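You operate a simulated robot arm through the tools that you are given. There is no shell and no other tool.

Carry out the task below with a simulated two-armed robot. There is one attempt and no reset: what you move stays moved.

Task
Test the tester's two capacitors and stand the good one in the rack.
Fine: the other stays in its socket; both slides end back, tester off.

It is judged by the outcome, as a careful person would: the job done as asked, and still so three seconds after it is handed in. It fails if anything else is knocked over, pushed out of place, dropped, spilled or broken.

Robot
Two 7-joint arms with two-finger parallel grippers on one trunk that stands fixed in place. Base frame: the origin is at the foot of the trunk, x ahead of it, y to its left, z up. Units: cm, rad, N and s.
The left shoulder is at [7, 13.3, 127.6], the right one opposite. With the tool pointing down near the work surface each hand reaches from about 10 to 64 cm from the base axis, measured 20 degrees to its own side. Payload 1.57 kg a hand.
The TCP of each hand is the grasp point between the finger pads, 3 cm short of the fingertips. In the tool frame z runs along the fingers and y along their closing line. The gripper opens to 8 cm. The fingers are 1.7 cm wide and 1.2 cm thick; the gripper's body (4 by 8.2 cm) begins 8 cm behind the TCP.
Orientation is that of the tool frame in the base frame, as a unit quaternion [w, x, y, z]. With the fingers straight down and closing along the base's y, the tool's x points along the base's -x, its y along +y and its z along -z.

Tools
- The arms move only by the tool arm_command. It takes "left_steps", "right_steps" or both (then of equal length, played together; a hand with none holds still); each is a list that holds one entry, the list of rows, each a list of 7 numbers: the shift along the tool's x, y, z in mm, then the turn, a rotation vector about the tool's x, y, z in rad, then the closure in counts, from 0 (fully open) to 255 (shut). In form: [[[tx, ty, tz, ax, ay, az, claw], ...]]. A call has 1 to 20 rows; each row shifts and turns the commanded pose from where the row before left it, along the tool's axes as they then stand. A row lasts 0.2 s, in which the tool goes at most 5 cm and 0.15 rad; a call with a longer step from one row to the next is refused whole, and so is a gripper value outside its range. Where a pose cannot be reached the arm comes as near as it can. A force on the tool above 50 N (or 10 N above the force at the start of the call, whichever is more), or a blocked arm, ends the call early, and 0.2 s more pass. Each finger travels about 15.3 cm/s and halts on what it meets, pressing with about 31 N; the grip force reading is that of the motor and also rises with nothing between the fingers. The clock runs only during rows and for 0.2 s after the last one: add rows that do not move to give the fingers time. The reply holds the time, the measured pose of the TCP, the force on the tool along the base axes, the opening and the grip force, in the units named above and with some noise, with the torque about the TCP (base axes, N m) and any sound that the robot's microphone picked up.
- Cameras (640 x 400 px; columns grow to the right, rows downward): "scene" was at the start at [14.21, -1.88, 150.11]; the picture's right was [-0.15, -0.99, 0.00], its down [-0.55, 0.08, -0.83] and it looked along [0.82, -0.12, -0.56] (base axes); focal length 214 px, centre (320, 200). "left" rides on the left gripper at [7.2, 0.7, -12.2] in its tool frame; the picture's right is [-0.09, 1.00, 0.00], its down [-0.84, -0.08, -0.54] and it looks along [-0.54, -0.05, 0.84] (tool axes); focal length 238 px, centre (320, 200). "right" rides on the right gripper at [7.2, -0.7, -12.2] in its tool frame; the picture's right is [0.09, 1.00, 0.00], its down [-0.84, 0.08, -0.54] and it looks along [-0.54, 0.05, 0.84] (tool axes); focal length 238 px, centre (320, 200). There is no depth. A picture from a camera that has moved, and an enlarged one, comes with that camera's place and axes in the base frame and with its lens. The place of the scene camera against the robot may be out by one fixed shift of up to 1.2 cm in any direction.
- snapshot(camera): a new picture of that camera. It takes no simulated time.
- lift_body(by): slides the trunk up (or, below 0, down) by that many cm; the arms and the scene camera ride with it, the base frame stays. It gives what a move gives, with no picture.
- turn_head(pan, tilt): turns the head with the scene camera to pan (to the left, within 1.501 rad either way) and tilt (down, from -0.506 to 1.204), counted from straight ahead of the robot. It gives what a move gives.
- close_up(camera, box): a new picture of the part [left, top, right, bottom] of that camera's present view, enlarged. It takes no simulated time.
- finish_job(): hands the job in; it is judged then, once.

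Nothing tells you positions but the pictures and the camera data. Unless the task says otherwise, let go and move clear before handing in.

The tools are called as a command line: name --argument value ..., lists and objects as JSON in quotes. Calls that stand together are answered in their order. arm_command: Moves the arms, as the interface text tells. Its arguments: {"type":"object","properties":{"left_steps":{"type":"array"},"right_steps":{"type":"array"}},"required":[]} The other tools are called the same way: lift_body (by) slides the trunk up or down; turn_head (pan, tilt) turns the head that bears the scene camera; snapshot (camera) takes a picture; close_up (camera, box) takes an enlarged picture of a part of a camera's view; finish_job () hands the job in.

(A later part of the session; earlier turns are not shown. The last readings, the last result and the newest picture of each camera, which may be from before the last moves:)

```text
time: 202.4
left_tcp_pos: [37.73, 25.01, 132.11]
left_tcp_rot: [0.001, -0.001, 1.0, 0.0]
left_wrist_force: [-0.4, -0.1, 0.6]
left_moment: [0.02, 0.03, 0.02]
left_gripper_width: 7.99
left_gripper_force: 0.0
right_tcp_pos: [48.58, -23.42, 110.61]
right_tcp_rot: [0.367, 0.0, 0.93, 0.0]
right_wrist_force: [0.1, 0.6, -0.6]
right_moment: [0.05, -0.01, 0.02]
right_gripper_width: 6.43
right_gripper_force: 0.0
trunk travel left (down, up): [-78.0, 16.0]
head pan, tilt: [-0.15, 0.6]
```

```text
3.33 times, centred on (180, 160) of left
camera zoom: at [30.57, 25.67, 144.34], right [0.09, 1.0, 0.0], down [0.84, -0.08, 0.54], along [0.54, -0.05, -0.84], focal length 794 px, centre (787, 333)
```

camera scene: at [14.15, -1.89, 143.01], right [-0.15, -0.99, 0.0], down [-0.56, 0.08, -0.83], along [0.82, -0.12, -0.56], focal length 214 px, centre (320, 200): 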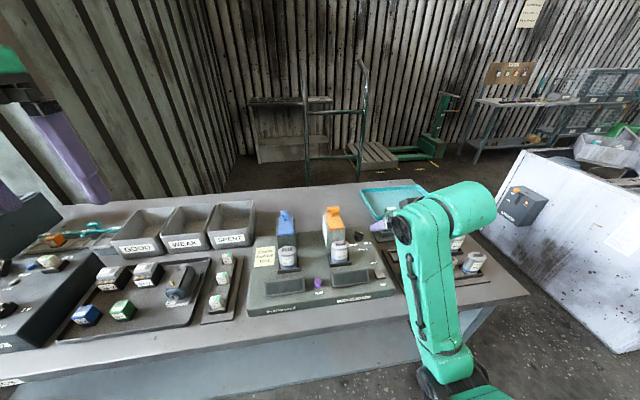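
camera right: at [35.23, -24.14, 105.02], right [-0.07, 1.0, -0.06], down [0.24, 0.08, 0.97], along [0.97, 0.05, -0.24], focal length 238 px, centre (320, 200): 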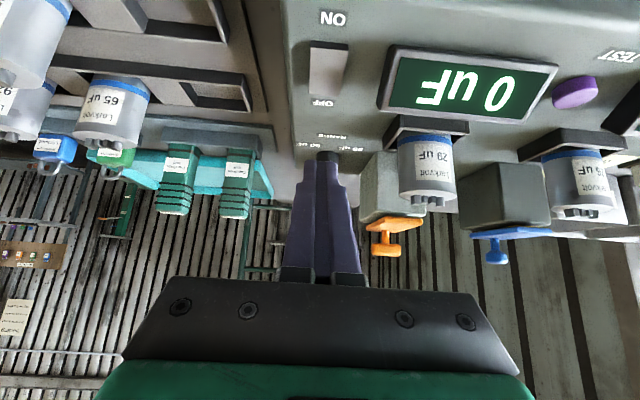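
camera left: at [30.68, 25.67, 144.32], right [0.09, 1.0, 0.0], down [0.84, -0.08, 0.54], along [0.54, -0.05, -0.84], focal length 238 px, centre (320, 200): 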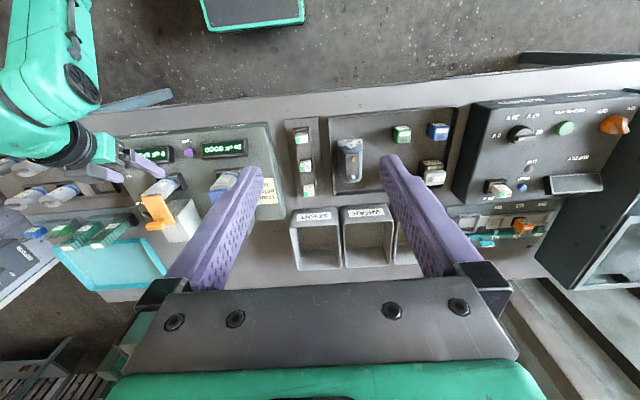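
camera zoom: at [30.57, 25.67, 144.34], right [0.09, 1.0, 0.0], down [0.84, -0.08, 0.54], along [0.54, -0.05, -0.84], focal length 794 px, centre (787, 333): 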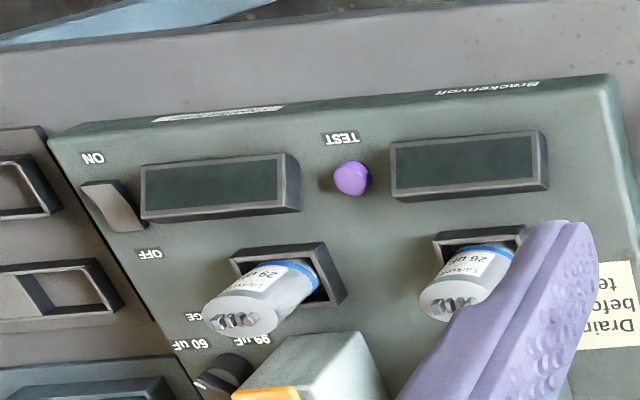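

Tester off and everything in place. Now the good 26 uF cap: it is oval, about 5.2 cm wide across y. I'll move above it with the gripper fully open.

arm_command --right_steps '[[[-32, 0, 16.3, 0, 0, 0, 0], [-32, 0, 16.3, 0, 0, 0, 0], [0, 31, 0, 0, 0, 0, 0], [0, 31, 0, 0, 0, 0, 0], [0, 31, 0, 0, 0, 0, 0], [0, 31, 0, 0, 0, 0, 0], [0, 31, 0, 0, 0, 0, 0], [0, 31, 0, 0, 0, 0, 0], [0, 31, 0, 0, 0, 0, 0], [0, 30, 0, 0, 0, 0, 0], [0, 0, 0, 0, 0, 0, 0]]]'

snapshot --camera "right"

snapshot --camera "left"

```text
time: 204.8
left_tcp_pos: [37.74, 24.97, 132.17]
left_tcp_rot: [0.0, -0.001, 1.0, 0.001]
left_wrist_force: [-0.6, 0.3, 1.0]
left_moment: [0.05, -0.01, 0.01]
left_gripper_width: 7.98
left_gripper_force: 0.0
right_tcp_pos: [55.43, 1.25, 112.39]
right_tcp_rot: [0.368, -0.001, 0.93, -0.001]
right_wrist_force: [-0.3, -0.1, 0.3]
right_moment: [0.01, 0.01, 0.01]
right_gripper_width: 8.0
right_gripper_force: 0.1
trunk travel left (down, up): [-78.0, 16.0]
head pan, tilt: [-0.15, 0.6]
```

```text
taken
camera right: at [41.73, 0.47, 116.28], right [-0.07, 1.0, -0.07], down [0.24, 0.08, 0.97], along [0.97, 0.05, -0.24], focal length 238 px, centre (320, 200)
```

right: 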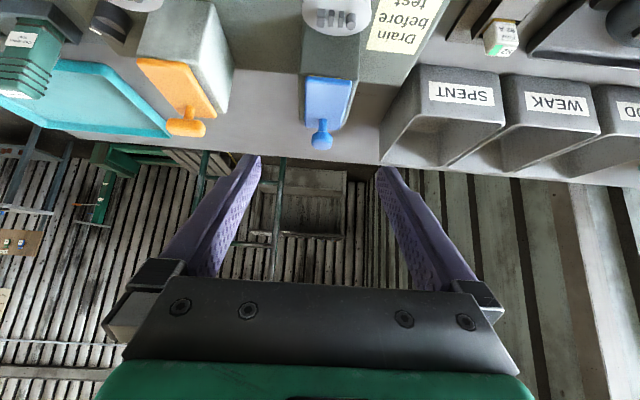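

```text
taken
camera left: at [30.62, 25.64, 144.34], right [0.09, 1.0, 0.0], down [0.84, -0.08, 0.54], along [0.54, -0.05, -0.84], focal length 238 px, centre (320, 200)
```

left: 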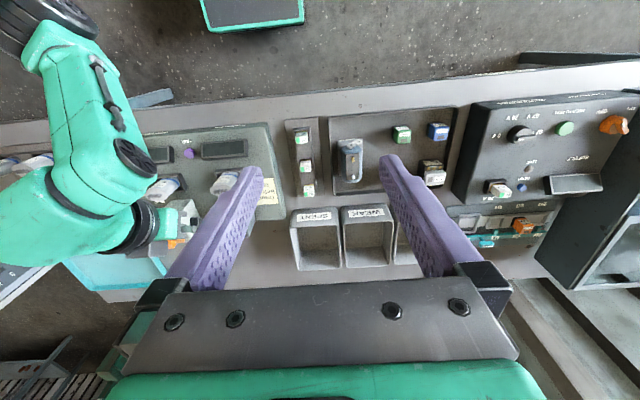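

Directly above the good cap. Descending vertically with fingers either side, stopping partway to check.

arm_command --right_steps '[[[17.1, 0, 18.2, 0, 0, 0, 0], [17.1, 0, 18.2, 0, 0, 0, 0], [17.1, 0, 18.2, 0, 0, 0, 0], [17.1, 0, 18.2, 0, 0, 0, 0], [0, 0, 0, 0, 0, 0, 0]]]'

snapshot --camera "right"

close_up --camera "left" --box '[150, 130, 280, 240]'

```text
time: 206.2
left_tcp_pos: [37.73, 25.08, 132.02]
left_tcp_rot: [0.001, -0.001, 1.0, -0.002]
left_wrist_force: [0.0, 0.0, 0.9]
left_moment: [0.05, 0.01, 0.0]
left_gripper_width: 8.02
left_gripper_force: 0.0
right_tcp_pos: [57.4, -0.61, 106.27]
right_tcp_rot: [0.406, 0.008, 0.914, -0.015]
right_wrist_force: [0.1, -0.4, -0.2]
right_moment: [-0.03, -0.03, 0.0]
right_gripper_width: 8.0
right_gripper_force: 0.1
trunk travel left (down, up): [-78.0, 16.0]
head pan, tilt: [-0.15, 0.6]
stopped in row 5 (right hand): the arm was blocked; the commanded pose is now the measured one
```

```text
taken
camera right: at [43.41, -0.89, 108.97], right [-0.03, 1.0, -0.09], down [0.16, 0.09, 0.98], along [0.99, 0.02, -0.16], focal length 238 px, centre (320, 200)
```

right: 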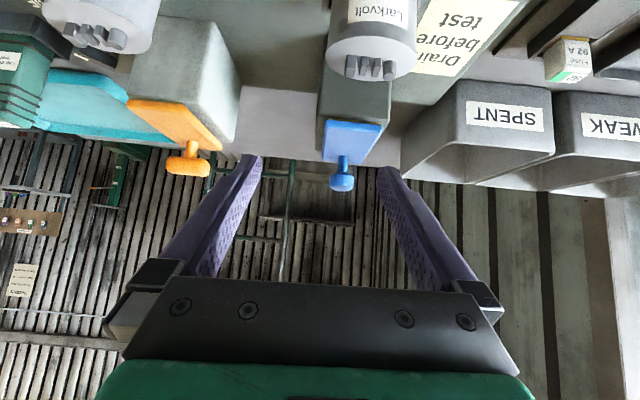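

```text
3.64 times, centred on (215, 185) of left
camera zoom: at [30.6, 25.69, 144.34], right [0.09, 1.0, 0.0], down [0.84, -0.08, 0.54], along [0.54, -0.05, -0.84], focal length 867 px, centre (702, 254)
```

zoom: 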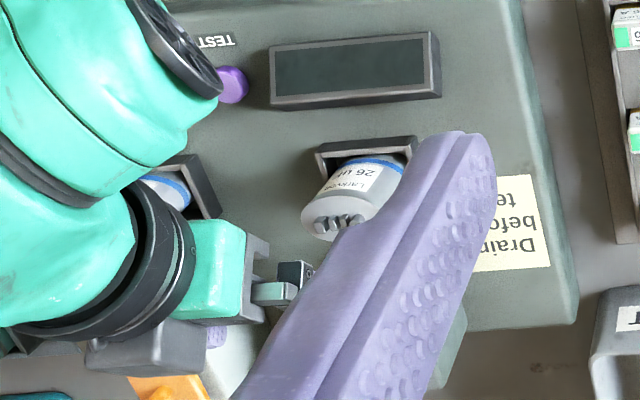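

The arm was blocked again, with no force at the hand. I need to see what the upper arm is touching before moving on.

turn_head --pan -0.4 --tilt 1.1

snapshot --camera "scene"

snapshot --camera "left"

```text
time: 207.2
left_tcp_pos: [37.75, 25.14, 132.1]
left_tcp_rot: [0.001, 0.0, 1.0, -0.001]
left_wrist_force: [-1.0, -0.5, 0.0]
left_moment: [-0.01, 0.01, -0.02]
left_gripper_width: 7.96
left_gripper_force: 0.1
right_tcp_pos: [57.25, -0.5, 106.21]
right_tcp_rot: [0.406, 0.008, 0.914, -0.016]
right_wrist_force: [0.0, 0.6, -0.1]
right_moment: [0.0, 0.01, -0.01]
right_gripper_width: 7.99
right_gripper_force: 0.0
trunk travel left (down, up): [-78.0, 16.0]
head pan, tilt: [-0.4, 1.1]
```

```text
taken
camera scene: at [11.26, -2.98, 139.15], right [-0.39, -0.92, 0.0], down [-0.82, 0.35, -0.45], along [0.42, -0.18, -0.89], focal length 214 px, centre (320, 200)
```

scene: 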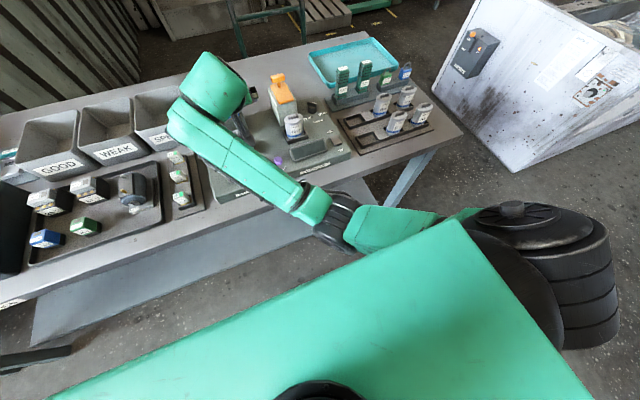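

```text
taken
camera left: at [30.6, 25.73, 144.33], right [0.09, 1.0, 0.0], down [0.84, -0.08, 0.54], along [0.54, -0.05, -0.84], focal length 238 px, centre (320, 200)
```

left: 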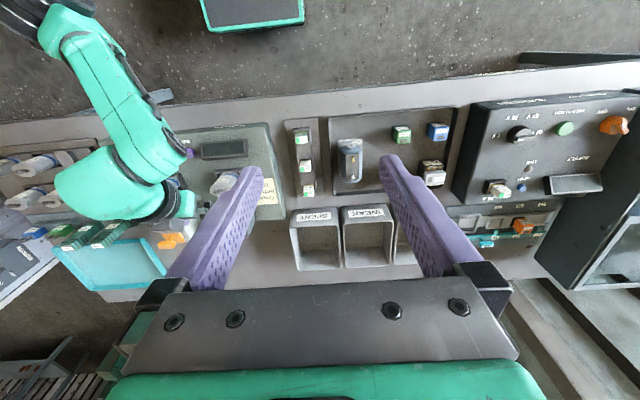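

The elbow has tucked against the robot's own chest. I'll back the hand up, restore its orientation, and raise the trunk so the arm is more extended when it comes down to the cap.

arm_command --right_steps '[[[-11, 0, -10, 0, 0, 0, 0], [-22.3, 0, -20.1, 0, 0, 0, 0], [-22.3, 0, -20.1, -0.036, 0.082, -0.003, 0], [0, 0, 0, 0, 0, 0, 0]]]'

snapshot --camera "scene"

```text
time: 208.2
left_tcp_pos: [37.73, 25.15, 132.3]
left_tcp_rot: [0.0, -0.001, 1.0, -0.001]
left_wrist_force: [-0.6, -0.4, -0.2]
left_moment: [-0.01, -0.01, 0.01]
left_gripper_width: 7.98
left_gripper_force: 0.1
right_tcp_pos: [57.78, -2.07, 113.07]
right_tcp_rot: [0.367, 0.009, 0.93, -0.018]
right_wrist_force: [0.1, 0.3, 0.4]
right_moment: [0.02, -0.03, 0.01]
right_gripper_width: 7.98
right_gripper_force: 0.1
trunk travel left (down, up): [-78.0, 16.0]
head pan, tilt: [-0.4, 1.1]
```

```text
taken
camera scene: at [11.23, -2.96, 139.15], right [-0.39, -0.92, 0.0], down [-0.82, 0.35, -0.45], along [0.42, -0.18, -0.89], focal length 214 px, centre (320, 200)
```

scene: 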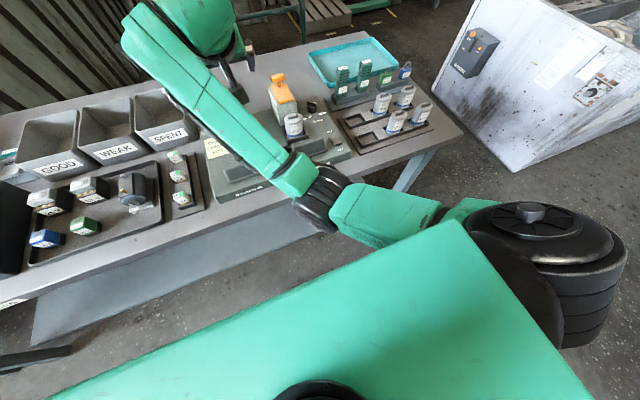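

lift_body --by 12

arm_command --right_steps '[[[0, 0, 0, 0.036, 0, 0, 0], [13.7, 0, 14.6, 0, 0, 0, 0], [13.7, 0, 14.6, 0, 0, 0, 0], [13.7, 0, 14.6, 0, 0, 0, 0], [13.7, 0, 14.6, 0, 0, 0, 0], [13.7, 0, 14.6, 0, 0, 0, 0], [0, 0, 0, 0, 0, 0, 0]]]'

snapshot --camera "scene"

```text
time: 209.7
left_tcp_pos: [37.68, 25.1, 144.14]
left_tcp_rot: [0.0, -0.001, 1.0, -0.001]
left_wrist_force: [-0.9, 0.7, 0.4]
left_moment: [0.02, -0.01, 0.03]
left_gripper_width: 7.99
left_gripper_force: 0.0
right_tcp_pos: [57.69, -2.09, 125.33]
right_tcp_rot: [0.369, 0.01, 0.929, -0.015]
right_wrist_force: [0.5, -0.5, -0.4]
right_moment: [0.0, 0.02, 0.01]
right_gripper_width: 8.01
right_gripper_force: 0.0
trunk travel left (down, up): [-90.0, 4.0]
head pan, tilt: [-0.4, 1.1]
```

```text
time: 211.5
left_tcp_pos: [37.78, 25.06, 144.16]
left_tcp_rot: [0.001, -0.001, 1.0, 0.0]
left_wrist_force: [1.3, 0.1, 0.7]
left_moment: [-0.02, 0.02, -0.01]
left_gripper_width: 8.03
left_gripper_force: 0.0
right_tcp_pos: [58.83, -5.3, 116.06]
right_tcp_rot: [0.385, 0.023, 0.921, -0.063]
right_wrist_force: [0.6, 0.6, 0.8]
right_moment: [0.03, -0.03, -0.01]
right_gripper_width: 8.0
right_gripper_force: 0.0
trunk travel left (down, up): [-90.0, 4.0]
head pan, tilt: [-0.4, 1.1]
stopped in row 7 (right hand): the arm was blocked; the commanded pose is now the measured one
```

```text
taken
camera scene: at [11.26, -2.99, 151.15], right [-0.39, -0.92, 0.0], down [-0.82, 0.35, -0.45], along [0.42, -0.18, -0.89], focal length 214 px, centre (320, 200)
```

scene: 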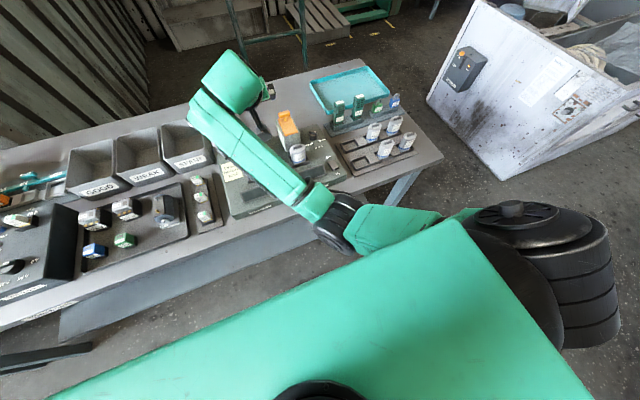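

Blocked at about the same height below the shoulder, so the arm needs to sit higher relative to the trunk. I'll raise the hand, straighten it, then lower the trunk to about 20 cm below its start.

arm_command --right_steps '[[[-13.7, 0, -14.6, 0, 0, 0, 0], [-20.5, 0, -21.9, 0, 0, 0, 0], [-20.5, 0, -21.9, -0.067, 0.019, 0.002, 0], [-20.5, 0, -21.9, -0.067, 0.019, 0.002, 0], [-20.5, 0, -21.9, 0, 0, 0, 0], [-20.5, 0, -21.9, 0, 0, 0, 0], [-20.5, 0, -21.9, 0, 0, 0, 0], [0, 0, 0, 0, 0, 0, 0]]]'

```text
time: 213.3
left_tcp_pos: [37.78, 25.13, 144.08]
left_tcp_rot: [0.0, -0.001, 1.0, -0.001]
left_wrist_force: [-0.4, -0.5, -1.3]
left_moment: [-0.01, 0.0, -0.01]
left_gripper_width: 8.0
left_gripper_force: 0.1
right_tcp_pos: [58.43, -4.32, 136.19]
right_tcp_rot: [0.367, 0.0, 0.93, 0.004]
right_wrist_force: [-0.2, 0.8, -0.5]
right_moment: [0.01, -0.03, -0.03]
right_gripper_width: 8.01
right_gripper_force: 0.0
trunk travel left (down, up): [-90.0, 4.0]
head pan, tilt: [-0.4, 1.1]
```

lift_body --by -24

snapshot --camera "scene"

snapshot --camera "right"

```text
time: 215.8
left_tcp_pos: [37.69, 25.06, 120.24]
left_tcp_rot: [0.0, -0.001, 1.0, -0.001]
left_wrist_force: [0.8, -0.7, 0.4]
left_moment: [0.0, 0.0, 0.02]
left_gripper_width: 8.03
left_gripper_force: 0.0
right_tcp_pos: [58.59, -4.28, 112.36]
right_tcp_rot: [0.367, -0.002, 0.93, 0.005]
right_wrist_force: [-0.4, -1.1, -1.0]
right_moment: [0.02, -0.03, 0.0]
right_gripper_width: 8.02
right_gripper_force: 0.0
trunk travel left (down, up): [-66.0, 28.0]
head pan, tilt: [-0.4, 1.1]
```

```text
taken
camera scene: at [11.25, -2.99, 127.15], right [-0.39, -0.92, 0.0], down [-0.82, 0.35, -0.45], along [0.42, -0.18, -0.89], focal length 214 px, centre (320, 200)
```

scene: 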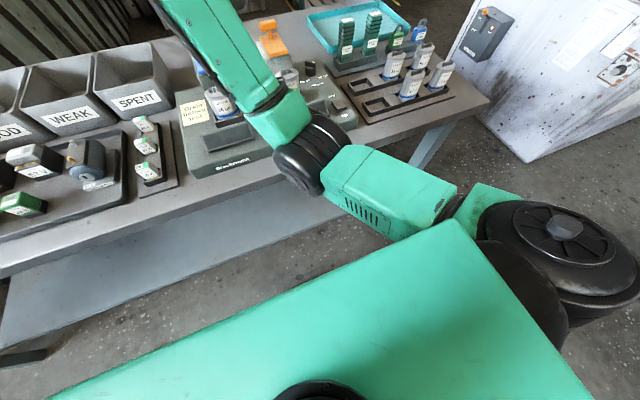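

```text
taken
camera right: at [44.89, -5.11, 116.12], right [-0.07, 1.0, -0.06], down [0.24, 0.07, 0.97], along [0.97, 0.06, -0.25], focal length 238 px, centre (320, 200)
```

right: 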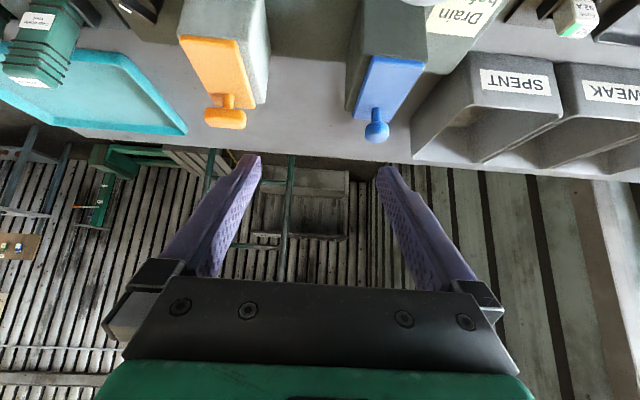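

The upper arm is now clear of the chest. Moving back over the good cap.

arm_command --right_steps '[[[11, 28, -10.3, 0, 0, 0, 0], [11, 28, -10.3, 0, 0, 0, 0], [0, 0, 0, 0, 0, 0, 0]]]'

snapshot --camera "right"

snapshot --camera "scene"

```text
time: 216.6
left_tcp_pos: [37.76, 25.12, 120.07]
left_tcp_rot: [0.0, -0.001, 1.0, 0.0]
left_wrist_force: [1.0, -0.1, 0.4]
left_moment: [0.0, 0.01, 0.02]
left_gripper_width: 8.0
left_gripper_force: 0.1
right_tcp_pos: [55.59, 1.39, 112.16]
right_tcp_rot: [0.366, -0.001, 0.93, 0.004]
right_wrist_force: [0.6, -0.1, -0.9]
right_moment: [0.02, 0.03, -0.02]
right_gripper_width: 8.0
right_gripper_force: 0.1
trunk travel left (down, up): [-66.0, 28.0]
head pan, tilt: [-0.4, 1.1]
```

```text
taken
camera right: at [41.98, 0.53, 116.05], right [-0.07, 1.0, -0.06], down [0.24, 0.07, 0.97], along [0.97, 0.06, -0.25], focal length 238 px, centre (320, 200)
```

right: 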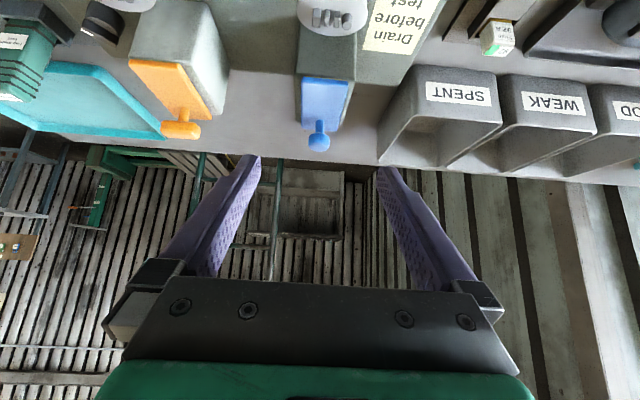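

```text
taken
camera scene: at [11.29, -3.05, 127.14], right [-0.39, -0.92, 0.0], down [-0.82, 0.35, -0.45], along [0.42, -0.18, -0.89], focal length 214 px, centre (320, 200)
```

scene: 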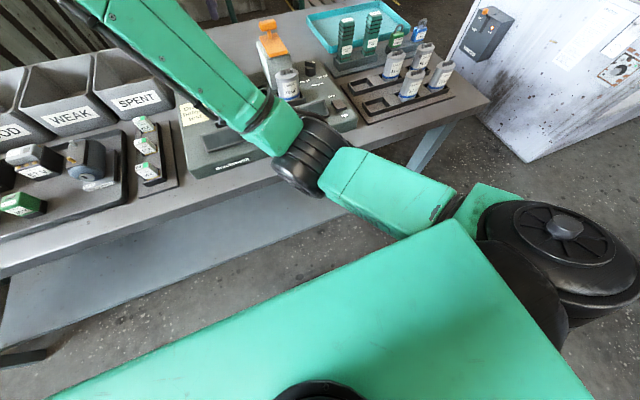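

snapshot --camera "left"

close_up --camera "scene" --box '[200, 90, 400, 240]'

```text
taken
camera left: at [30.64, 25.65, 132.33], right [0.09, 1.0, 0.0], down [0.84, -0.08, 0.54], along [0.54, -0.05, -0.84], focal length 238 px, centre (320, 200)
```

left: 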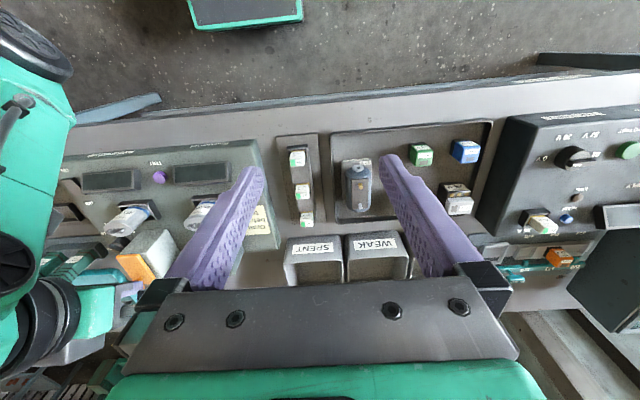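

```text
2.67 times, centred on (300, 165) of scene
camera zoom: at [11.29, -3.05, 127.14], right [-0.39, -0.92, 0.0], down [-0.82, 0.35, -0.45], along [0.42, -0.18, -0.89], focal length 572 px, centre (373, 293)
```

zoom: 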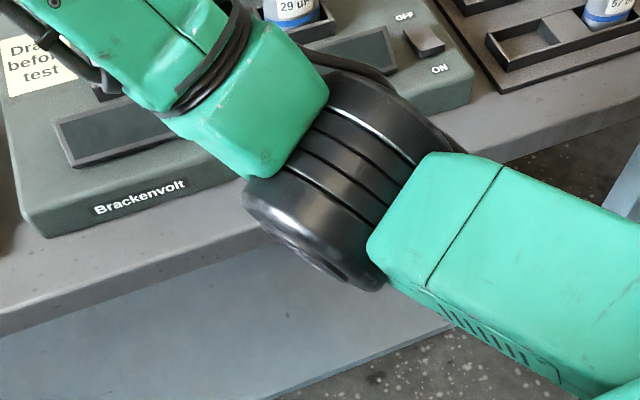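

The elbow is well in front of the table edge, with room to drop. Descending in stages.

arm_command --right_steps '[[[13.7, 0, 14.6, 0, 0, 0, 0], [13.7, 0, 14.6, 0, 0, 0, 0], [0, 0, 0, 0, 0, 0, 0]]]'

snapshot --camera "scene"

```text
time: 217.4
left_tcp_pos: [37.68, 25.11, 120.26]
left_tcp_rot: [0.001, -0.001, 1.0, -0.001]
left_wrist_force: [0.4, -0.3, 0.2]
left_moment: [0.02, 0.03, 0.03]
left_gripper_width: 7.97
left_gripper_force: 0.1
right_tcp_pos: [55.32, 1.42, 108.07]
right_tcp_rot: [0.367, -0.002, 0.93, 0.004]
right_wrist_force: [0.5, 0.2, -0.6]
right_moment: [-0.01, -0.03, 0.0]
right_gripper_width: 8.0
right_gripper_force: 0.0
trunk travel left (down, up): [-66.0, 28.0]
head pan, tilt: [-0.4, 1.1]
```

```text
taken
camera scene: at [11.24, -2.98, 127.15], right [-0.39, -0.92, 0.0], down [-0.82, 0.35, -0.45], along [0.42, -0.18, -0.89], focal length 214 px, centre (320, 200)
```

scene: 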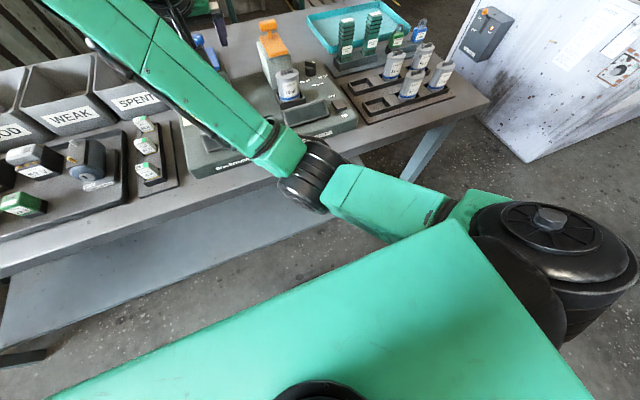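

arm_command --right_steps '[[[13.7, 0, 14.6, 0, 0, 0, 0], [13.7, 0, 14.6, 0, 0, 0, 0], [0, 0, 0, 0, 0, 0, 0]]]'

snapshot --camera "scene"

snapshot --camera "right"

```text
time: 218.2
left_tcp_pos: [37.76, 25.14, 120.07]
left_tcp_rot: [0.002, -0.002, 1.0, -0.001]
left_wrist_force: [-0.3, 0.2, 0.5]
left_moment: [0.02, 0.01, -0.03]
left_gripper_width: 7.98
left_gripper_force: 0.2
right_tcp_pos: [55.81, 0.49, 104.52]
right_tcp_rot: [0.371, 0.005, 0.929, -0.002]
right_wrist_force: [-0.1, -0.1, -0.5]
right_moment: [-0.01, -0.01, -0.02]
right_gripper_width: 8.01
right_gripper_force: 0.0
trunk travel left (down, up): [-66.0, 28.0]
head pan, tilt: [-0.4, 1.1]
```

```text
taken
camera scene: at [11.24, -2.98, 127.15], right [-0.39, -0.92, 0.0], down [-0.82, 0.35, -0.45], along [0.42, -0.18, -0.89], focal length 214 px, centre (320, 200)
```

scene: 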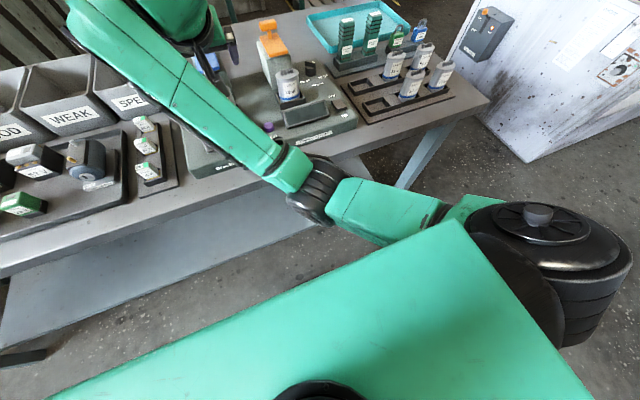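

```text
taken
camera right: at [42.13, 0.06, 108.27], right [-0.06, 1.0, -0.06], down [0.23, 0.08, 0.97], along [0.97, 0.04, -0.24], focal length 238 px, centre (320, 200)
```

right: 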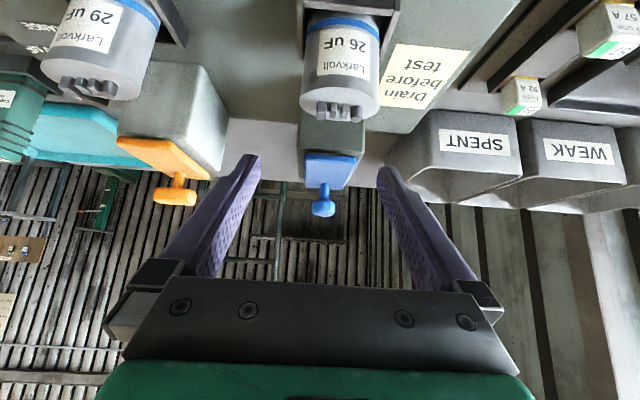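

The arm is drifting off line as it nears a limit. I'll reduce the hand's tilt in place to see whether that frees it.

arm_command --right_steps '[[[0, 0, 0, 0, 0.15, 0, 0], [0, 0, 0, 0, 0.1, 0, 0], [0, 0, 0, 0, 0, 0, 0]]]'

snapshot --camera "scene"

```text
time: 219.0
left_tcp_pos: [37.74, 25.14, 120.12]
left_tcp_rot: [0.0, 0.0, 1.0, 0.0]
left_wrist_force: [0.2, 0.3, 0.1]
left_moment: [0.03, -0.02, -0.02]
left_gripper_width: 8.01
left_gripper_force: 0.1
right_tcp_pos: [56.34, 1.7, 103.83]
right_tcp_rot: [0.248, -0.002, 0.969, 0.005]
right_wrist_force: [-0.3, 0.3, 0.5]
right_moment: [0.03, 0.02, -0.02]
right_gripper_width: 8.01
right_gripper_force: 0.1
right hand out of reach, approached as far as the arm can: row 2
trunk travel left (down, up): [-66.0, 28.0]
head pan, tilt: [-0.4, 1.1]
```

```text
taken
camera scene: at [11.25, -3.02, 127.15], right [-0.39, -0.92, 0.0], down [-0.82, 0.35, -0.45], along [0.42, -0.18, -0.89], focal length 214 px, centre (320, 200)
```

scene: 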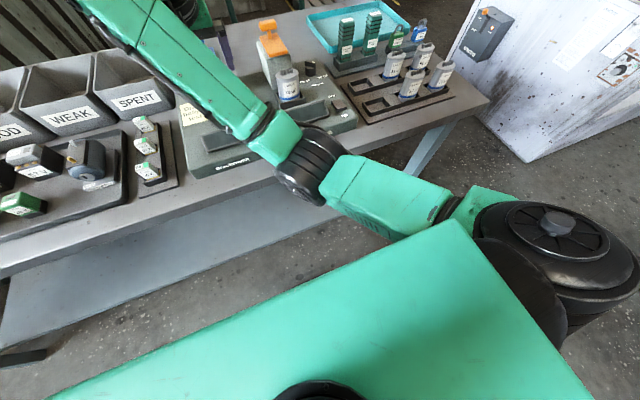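

arm_command --right_steps '[[[7, -3, 8, 0, 0, 0, 0], [7, 0, 13, 0, 0, 0, 0], [0, 0, 0, 0, 0, 0, 0]]]'

snapshot --camera "right"

```text
time: 219.8
left_tcp_pos: [37.76, 25.02, 120.13]
left_tcp_rot: [0.0, -0.001, 1.0, -0.001]
left_wrist_force: [0.2, -0.7, -0.1]
left_moment: [-0.01, 0.01, -0.01]
left_gripper_width: 8.02
left_gripper_force: 0.0
right_tcp_pos: [56.15, 1.24, 101.36]
right_tcp_rot: [0.248, -0.001, 0.969, 0.003]
right_wrist_force: [0.0, 0.5, 0.9]
right_moment: [-0.02, 0.04, -0.04]
right_gripper_width: 7.99
right_gripper_force: 0.0
trunk travel left (down, up): [-66.0, 28.0]
head pan, tilt: [-0.4, 1.1]
```

```text
taken
camera right: at [43.85, 0.49, 108.5], right [-0.09, 1.0, -0.04], down [0.47, 0.07, 0.88], along [0.88, 0.06, -0.48], focal length 238 px, centre (320, 200)
```

right: 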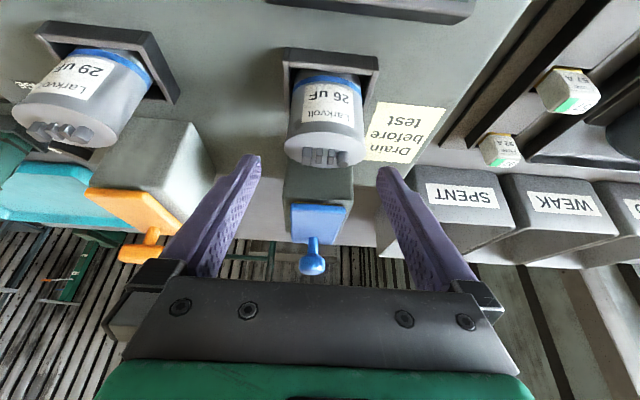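

At 0.5 rad tilt the arm moves freely. The cap is centred between the fingers; lowering to grip height.

arm_command --right_steps '[[[11.4, 0.5, 17.2, 0, 0, 0, 0], [5.7, 0.5, 8.6, 0, 0, 0, 0], [0, 0, 0, 0, 0, 0, 0]]]'

snapshot --camera "right"

close_up --camera "left" --box '[130, 150, 270, 290]'

```text
time: 220.6
left_tcp_pos: [37.69, 25.05, 120.1]
left_tcp_rot: [0.001, -0.001, 1.0, -0.001]
left_wrist_force: [-0.2, 0.2, 0.4]
left_moment: [0.01, 0.02, 0.0]
left_gripper_width: 8.02
left_gripper_force: 0.1
right_tcp_pos: [56.08, 0.75, 98.48]
right_tcp_rot: [0.251, 0.003, 0.968, 0.0]
right_wrist_force: [0.4, 0.4, 0.2]
right_moment: [0.0, 0.02, -0.01]
right_gripper_width: 8.01
right_gripper_force: 0.1
trunk travel left (down, up): [-66.0, 28.0]
head pan, tilt: [-0.4, 1.1]
```

```text
taken
camera right: at [43.97, 0.1, 105.6], right [-0.07, 1.0, -0.04], down [0.47, 0.07, 0.88], along [0.88, 0.04, -0.47], focal length 238 px, centre (320, 200)
```

right: 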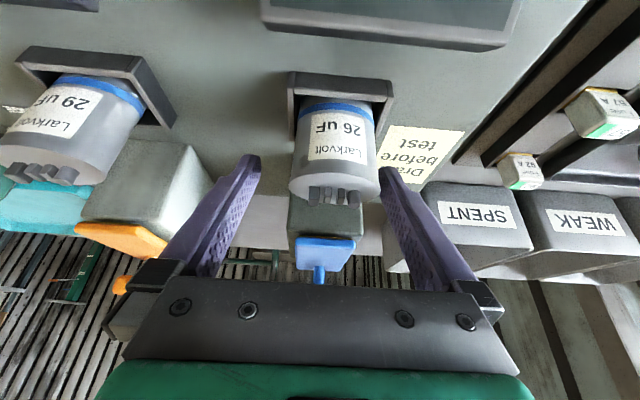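

```text
2.86 times, centred on (200, 220) of left
camera zoom: at [30.6, 25.72, 132.33], right [0.09, 1.0, 0.0], down [0.84, -0.08, 0.54], along [0.54, -0.05, -0.84], focal length 681 px, centre (663, 143)
```

zoom: 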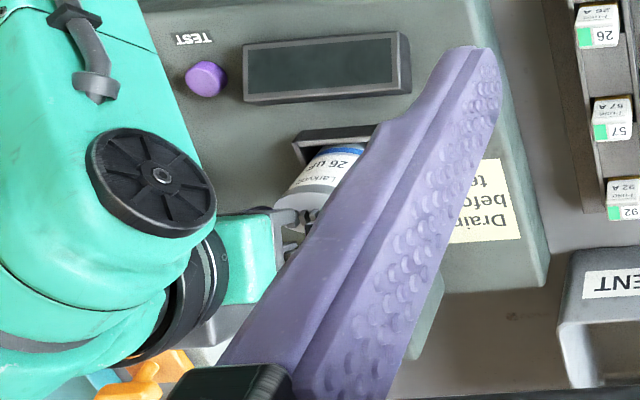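

The hand drifted 6 mm toward −y, close to touching the cap's left side. I'll raise slightly, ease the tilt by 0.1, and re-centre.

arm_command --right_steps '[[[-2.4, 6, -4.4, 0, 0.1, 0, 0], [0, 0, 0, 0, 0, 0, 0]]]'

snapshot --camera "right"

```text
time: 221.2
left_tcp_pos: [37.69, 25.08, 120.13]
left_tcp_rot: [0.001, -0.001, 1.0, 0.0]
left_wrist_force: [0.7, -0.6, 0.5]
left_moment: [0.01, -0.01, -0.01]
left_gripper_width: 8.05
left_gripper_force: 0.0
right_tcp_pos: [55.69, 2.1, 98.75]
right_tcp_rot: [0.198, -0.003, 0.98, 0.006]
right_wrist_force: [0.5, 1.2, 0.0]
right_moment: [-0.01, -0.01, 0.01]
right_gripper_width: 7.99
right_gripper_force: 0.1
trunk travel left (down, up): [-66.0, 28.0]
head pan, tilt: [-0.4, 1.1]
```

```text
taken
camera right: at [44.39, 1.27, 107.17], right [-0.09, 1.0, -0.03], down [0.56, 0.07, 0.83], along [0.82, 0.06, -0.56], focal length 238 px, centre (320, 200)
```

right: 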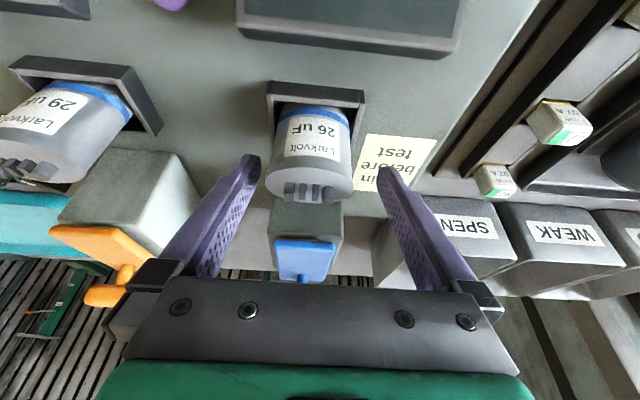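

arm_command --right_steps '[[[0, -7, 0, 0, 0, 0, 0], [3.5, 0, 8.3, 0, 0, 0, 0], [0, 0, 0, 0, 0, 0, 0]]]'

snapshot --camera "right"

```text
time: 222.0
left_tcp_pos: [37.79, 25.12, 120.1]
left_tcp_rot: [0.0, -0.001, 1.0, -0.001]
left_wrist_force: [0.1, -0.1, -0.8]
left_moment: [0.02, 0.01, 0.02]
left_gripper_width: 8.0
left_gripper_force: 0.0
right_tcp_pos: [55.71, 1.23, 97.89]
right_tcp_rot: [0.199, -0.001, 0.98, 0.003]
right_wrist_force: [-0.1, -0.1, 0.0]
right_moment: [-0.02, -0.01, -0.01]
right_gripper_width: 7.99
right_gripper_force: 0.0
trunk travel left (down, up): [-66.0, 28.0]
head pan, tilt: [-0.4, 1.1]
```

```text
taken
camera right: at [44.41, 0.49, 106.26], right [-0.09, 1.0, -0.03], down [0.56, 0.07, 0.83], along [0.82, 0.06, -0.56], focal length 238 px, centre (320, 200)
```

right: 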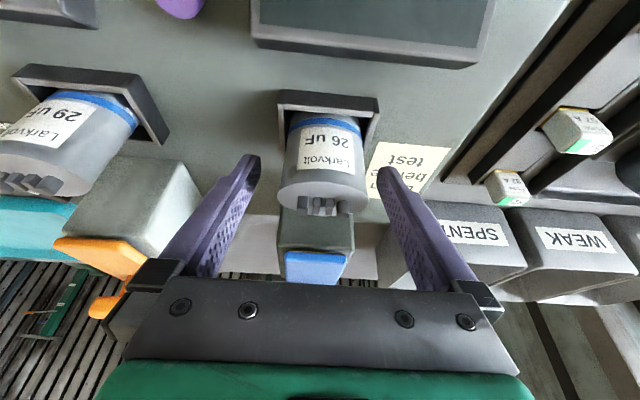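

Centred now. Lowering 9 mm more and gripping the cap.

arm_command --right_steps '[[[3.1, 0.5, 7.4, 0, 0, 0, 0], [0, 0, 0, 0, 0, 0, 0], [0, 0, 0, 0, 0, 0, 80], [0, 0, 0, 0, 0, 0, 255], [0, 0, 0, 0, 0, 0, 255]]]'

snapshot --camera "right"

```text
time: 223.2
left_tcp_pos: [37.77, 25.26, 120.11]
left_tcp_rot: [0.002, 0.0, 1.0, -0.001]
left_wrist_force: [-0.2, -0.4, 0.3]
left_moment: [-0.01, 0.0, 0.02]
left_gripper_width: 7.99
left_gripper_force: 0.0
right_tcp_pos: [55.86, 1.43, 97.15]
right_tcp_rot: [0.2, -0.002, 0.98, 0.003]
right_wrist_force: [3.8, 1.6, 7.5]
right_moment: [-0.06, -0.06, -0.02]
right_gripper_width: 4.9
right_gripper_force: 31.2
trunk travel left (down, up): [-66.0, 28.0]
head pan, tilt: [-0.4, 1.1]
```

```text
taken
camera right: at [44.43, 0.51, 105.41], right [-0.09, 1.0, -0.03], down [0.56, 0.08, 0.83], along [0.83, 0.05, -0.56], focal length 238 px, centre (320, 200)
```

right: 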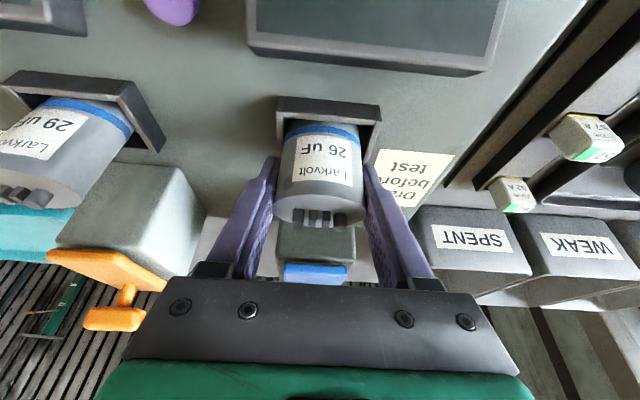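

The cap is held at 4.9 cm. Lifting straight up slowly.

arm_command --right_steps '[[[-1.9, 0, -4.6, 0, 0, 0, 255], [-3.9, 0, -9.2, 0, 0, 0, 255], [-3.9, 0, -9.2, 0, 0, 0, 255], [0, 0, 0, 0, 0, 0, 255]]]'

snapshot --camera "right"

```text
time: 224.2
left_tcp_pos: [37.75, 25.21, 120.16]
left_tcp_rot: [0.0, -0.001, 1.0, -0.001]
left_wrist_force: [-0.3, 0.0, -0.1]
left_moment: [-0.01, 0.01, 0.03]
left_gripper_width: 8.0
left_gripper_force: 0.1
right_tcp_pos: [55.88, 1.54, 99.51]
right_tcp_rot: [0.198, -0.003, 0.98, 0.004]
right_wrist_force: [0.0, 0.3, -0.5]
right_moment: [0.03, 0.0, -0.02]
right_gripper_width: 4.91
right_gripper_force: 31.3
trunk travel left (down, up): [-66.0, 28.0]
head pan, tilt: [-0.4, 1.1]
```

```text
taken
camera right: at [44.52, 0.59, 107.89], right [-0.09, 1.0, -0.03], down [0.56, 0.07, 0.83], along [0.82, 0.06, -0.56], focal length 238 px, centre (320, 200)
```

right: 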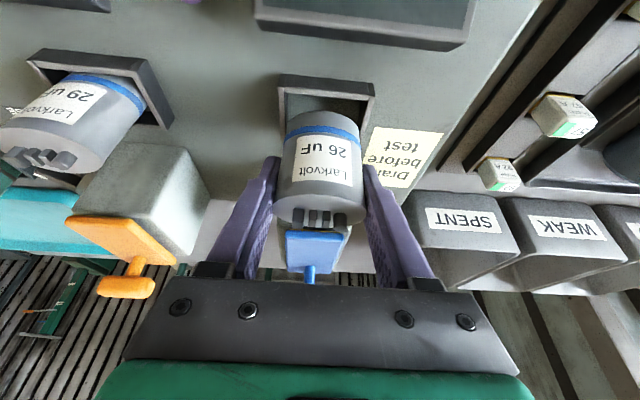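

The cap is out and upright. Raising it higher before carrying it across.

arm_command --right_steps '[[[-7.8, 0, -18.4, 0, 0, 0, 255], [-7.8, 0, -18.4, 0, 0, 0, 255], [-7.8, 0, -18.4, 0, 0, 0, 255], [-7.8, 0, -18.4, 0, 0, 0, 255], [0, 0, 0, 0, 0, 0, 255]]]'

snapshot --camera "right"

snapshot --camera "scene"

```text
time: 225.4
left_tcp_pos: [37.85, 25.15, 120.08]
left_tcp_rot: [0.0, -0.001, 1.0, -0.001]
left_wrist_force: [-0.1, 0.4, -0.5]
left_moment: [0.01, 0.0, 0.0]
left_gripper_width: 8.0
left_gripper_force: 0.1
right_tcp_pos: [57.08, 1.65, 107.25]
right_tcp_rot: [0.198, -0.001, 0.98, 0.003]
right_wrist_force: [0.2, 0.0, -1.8]
right_moment: [-0.03, -0.02, 0.01]
right_gripper_width: 4.93
right_gripper_force: 31.2
right hand out of reach, approached as far as the arm can: row 1, 2
trunk travel left (down, up): [-66.0, 28.0]
head pan, tilt: [-0.4, 1.1]
```

```text
taken
camera right: at [45.7, 0.85, 115.56], right [-0.09, 1.0, -0.03], down [0.56, 0.08, 0.83], along [0.82, 0.06, -0.56], focal length 238 px, centre (320, 200)
```

right: 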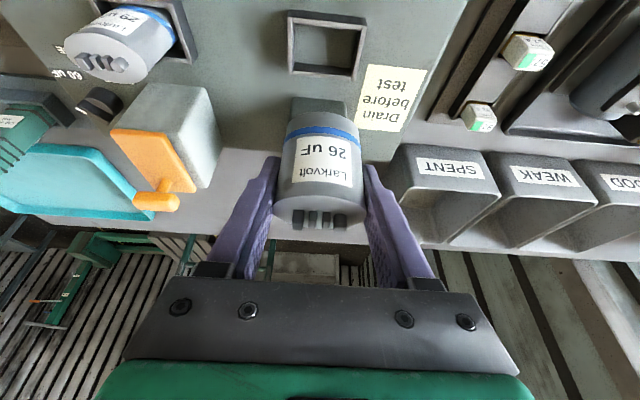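

```text
taken
camera scene: at [11.29, -2.95, 127.14], right [-0.39, -0.92, 0.0], down [-0.82, 0.35, -0.45], along [0.42, -0.18, -0.89], focal length 214 px, centre (320, 200)
```

scene: 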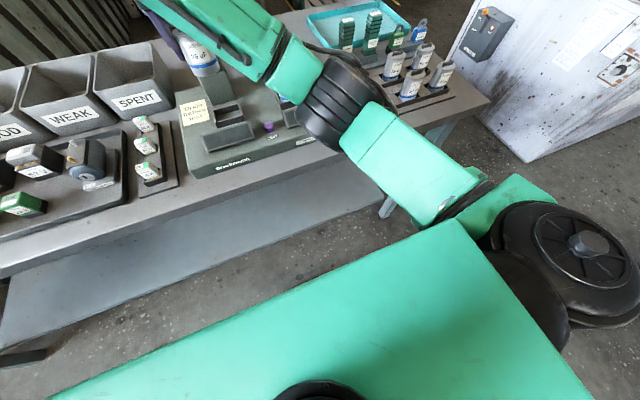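

arm_command --right_steps '[[[14, -26.7, -9.6, 0, 0, 0, 255], [14, -26.7, -9.6, 0, 0, 0, 255], [14, -26.7, -9.6, 0, 0, 0, 255], [0, 0, 0, 0, 0, 0, 255]]]'

snapshot --camera "right"

snapshot --camera "scene"

```text
time: 226.4
left_tcp_pos: [37.78, 25.11, 120.09]
left_tcp_rot: [0.0, -0.001, 1.0, -0.001]
left_wrist_force: [-0.6, 0.3, 0.1]
left_moment: [0.01, -0.01, 0.01]
left_gripper_width: 8.01
left_gripper_force: 0.0
right_tcp_pos: [52.21, -6.39, 108.05]
right_tcp_rot: [0.199, -0.003, 0.98, 0.005]
right_wrist_force: [0.7, -0.3, -2.0]
right_moment: [-0.04, -0.03, 0.0]
right_gripper_width: 4.89
right_gripper_force: 31.0
trunk travel left (down, up): [-66.0, 28.0]
head pan, tilt: [-0.4, 1.1]
```

```text
taken
camera right: at [40.75, -7.13, 116.43], right [-0.09, 1.0, -0.03], down [0.56, 0.08, 0.83], along [0.82, 0.06, -0.56], focal length 238 px, centre (320, 200)
```

right: 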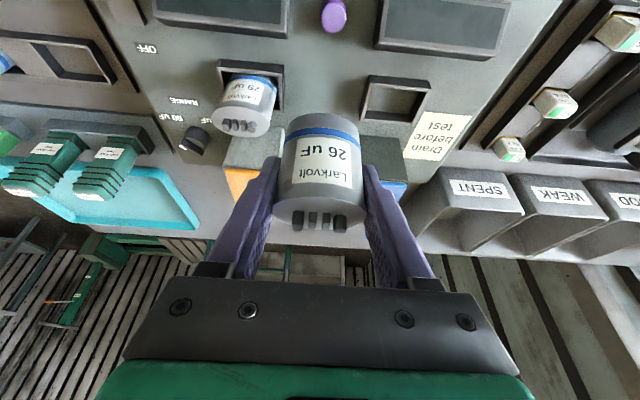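

```text
taken
camera scene: at [11.31, -2.94, 127.14], right [-0.39, -0.92, 0.0], down [-0.82, 0.35, -0.45], along [0.42, -0.18, -0.89], focal length 214 px, centre (320, 200)
```

scene: 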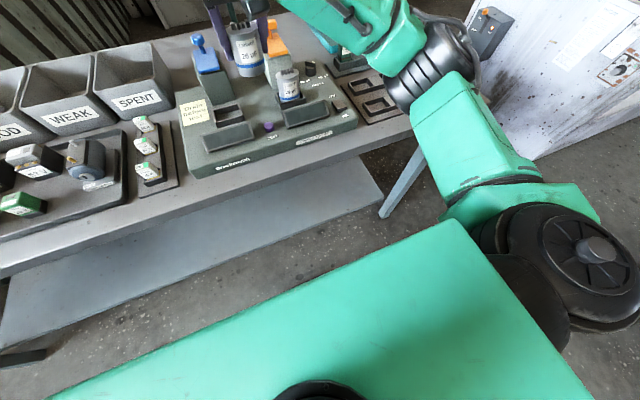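

The arm is back in a comfortable posture. Carrying the cap across to above the rack's front-left pocket.

arm_command --right_steps '[[[5.1, -34.5, -2.1, 0, 0, 0, 255], [5.1, -34.5, -2.1, 0, 0, 0, 255], [5.1, -34.5, -2.1, 0, 0, 0, 255], [5.1, -34.5, -2.1, 0, 0, 0, 255], [5.1, -34.5, -2.1, 0, 0, 0, 255], [5.1, -34.5, -2.1, 0, 0, 0, 255], [5.1, -34.5, -2.1, 0, 0, 0, 255], [5.1, -34.5, -2.1, 0, 0, 0, 255], [0, 0, 0, 0, 0, 0, 255]]]'

turn_head --pan -0.6 --tilt 0.7

snapshot --camera "right"

snapshot --camera "scene"

```text
time: 228.4
left_tcp_pos: [37.8, 25.14, 120.16]
left_tcp_rot: [0.0, -0.001, 1.0, -0.001]
left_wrist_force: [-0.2, -0.2, 0.1]
left_moment: [-0.03, -0.01, -0.05]
left_gripper_width: 7.99
left_gripper_force: 0.1
right_tcp_pos: [47.98, -33.92, 107.87]
right_tcp_rot: [0.198, -0.002, 0.98, 0.003]
right_wrist_force: [0.1, 0.0, -1.0]
right_moment: [-0.03, 0.01, -0.03]
right_gripper_width: 4.9
right_gripper_force: 30.9
trunk travel left (down, up): [-66.0, 28.0]
head pan, tilt: [-0.4, 1.1]
```

```text
time: 229.2
left_tcp_pos: [37.78, 25.02, 120.15]
left_tcp_rot: [0.0, -0.001, 1.0, 0.001]
left_wrist_force: [0.4, 0.3, 0.6]
left_moment: [-0.02, 0.0, -0.02]
left_gripper_width: 8.01
left_gripper_force: 0.2
right_tcp_pos: [47.92, -33.94, 107.97]
right_tcp_rot: [0.199, -0.003, 0.98, 0.005]
right_wrist_force: [-0.2, 0.7, -0.8]
right_moment: [0.01, -0.02, -0.01]
right_gripper_width: 4.91
right_gripper_force: 30.7
trunk travel left (down, up): [-66.0, 28.0]
head pan, tilt: [-0.6, 0.7]
```

```text
taken
camera right: at [36.52, -34.72, 116.21], right [-0.09, 1.0, -0.03], down [0.56, 0.07, 0.83], along [0.82, 0.06, -0.56], focal length 238 px, centre (320, 200)
```

right: 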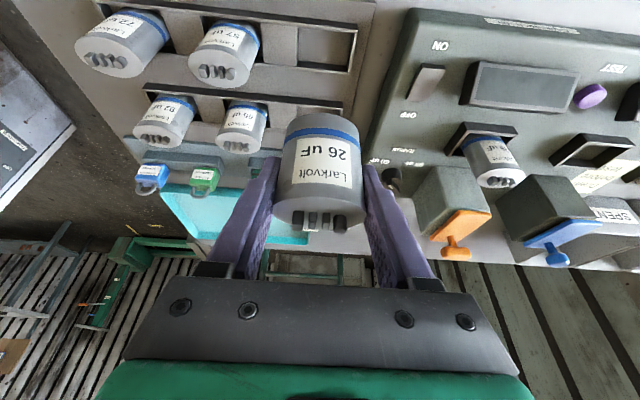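

```text
taken
camera scene: at [12.46, -5.36, 130.14], right [-0.56, -0.83, 0.0], down [-0.53, 0.36, -0.76], along [0.63, -0.43, -0.65], focal length 214 px, centre (320, 200)
```

scene: 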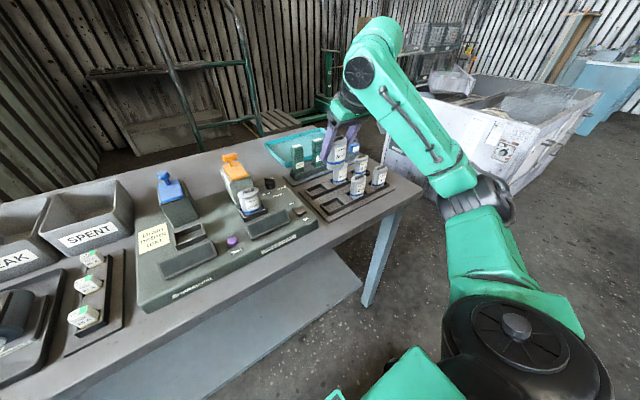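

Above the rack with the cap upright. Lowering 6 cm and checking alignment with the pocket.

arm_command --right_steps '[[[7.8, 0, 18.4, 0, 0, 0, 255], [7.8, 0, 18.4, 0, 0, 0, 255], [7.8, 0, 18.4, 0, 0, 0, 255], [0, 0, 0, 0, 0, 0, 255]]]'

close_up --camera "right" --box '[210, 0, 430, 230]'

close_up --camera "scene" --box '[300, 130, 400, 220]'

close_up --camera "left" --box '[0, 150, 130, 270]'

```text
time: 230.2
left_tcp_pos: [37.83, 25.0, 120.13]
left_tcp_rot: [0.0, -0.002, 1.0, -0.001]
left_wrist_force: [0.7, -1.2, -0.3]
left_moment: [0.02, -0.01, -0.01]
left_gripper_width: 8.01
left_gripper_force: 0.1
right_tcp_pos: [47.85, -33.84, 101.82]
right_tcp_rot: [0.199, -0.003, 0.98, 0.004]
right_wrist_force: [-0.5, -0.3, -1.2]
right_moment: [0.02, -0.02, -0.02]
right_gripper_width: 4.91
right_gripper_force: 30.5
trunk travel left (down, up): [-66.0, 28.0]
head pan, tilt: [-0.6, 0.7]
```

```text
1.74 times, centred on (320, 115) of right
camera zoom: at [36.43, -34.72, 110.16], right [-0.09, 1.0, -0.03], down [0.56, 0.07, 0.83], along [0.82, 0.06, -0.56], focal length 414 px, centre (320, 348)
```

zoom: 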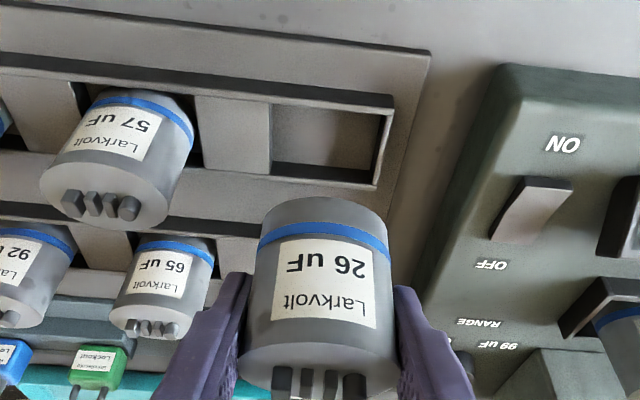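

```text
4.44 times, centred on (350, 175) of scene
camera zoom: at [12.46, -5.35, 130.15], right [-0.56, -0.83, 0.0], down [-0.53, 0.36, -0.76], along [0.63, -0.43, -0.64], focal length 953 px, centre (187, 311)
```

zoom: 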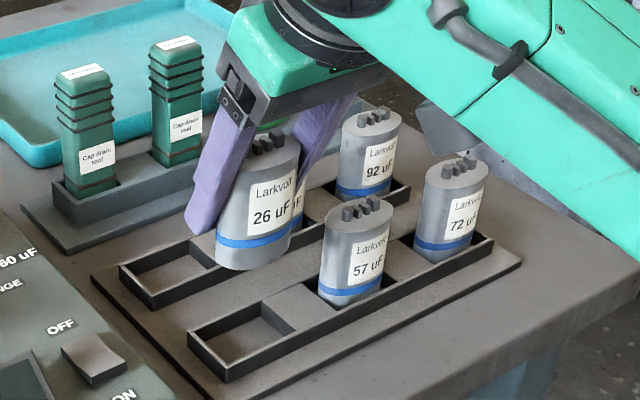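

```text
3.33 times, centred on (65, 210) of left
camera zoom: at [30.62, 25.7, 132.33], right [0.09, 1.0, 0.0], down [0.84, -0.08, 0.54], along [0.54, -0.05, -0.84], focal length 794 px, centre (1170, 167)
```

zoom: 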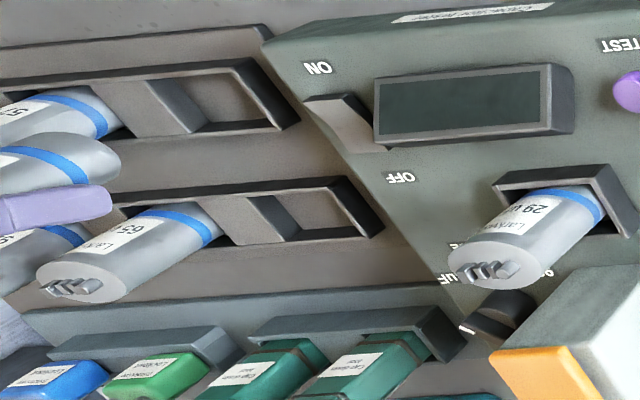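

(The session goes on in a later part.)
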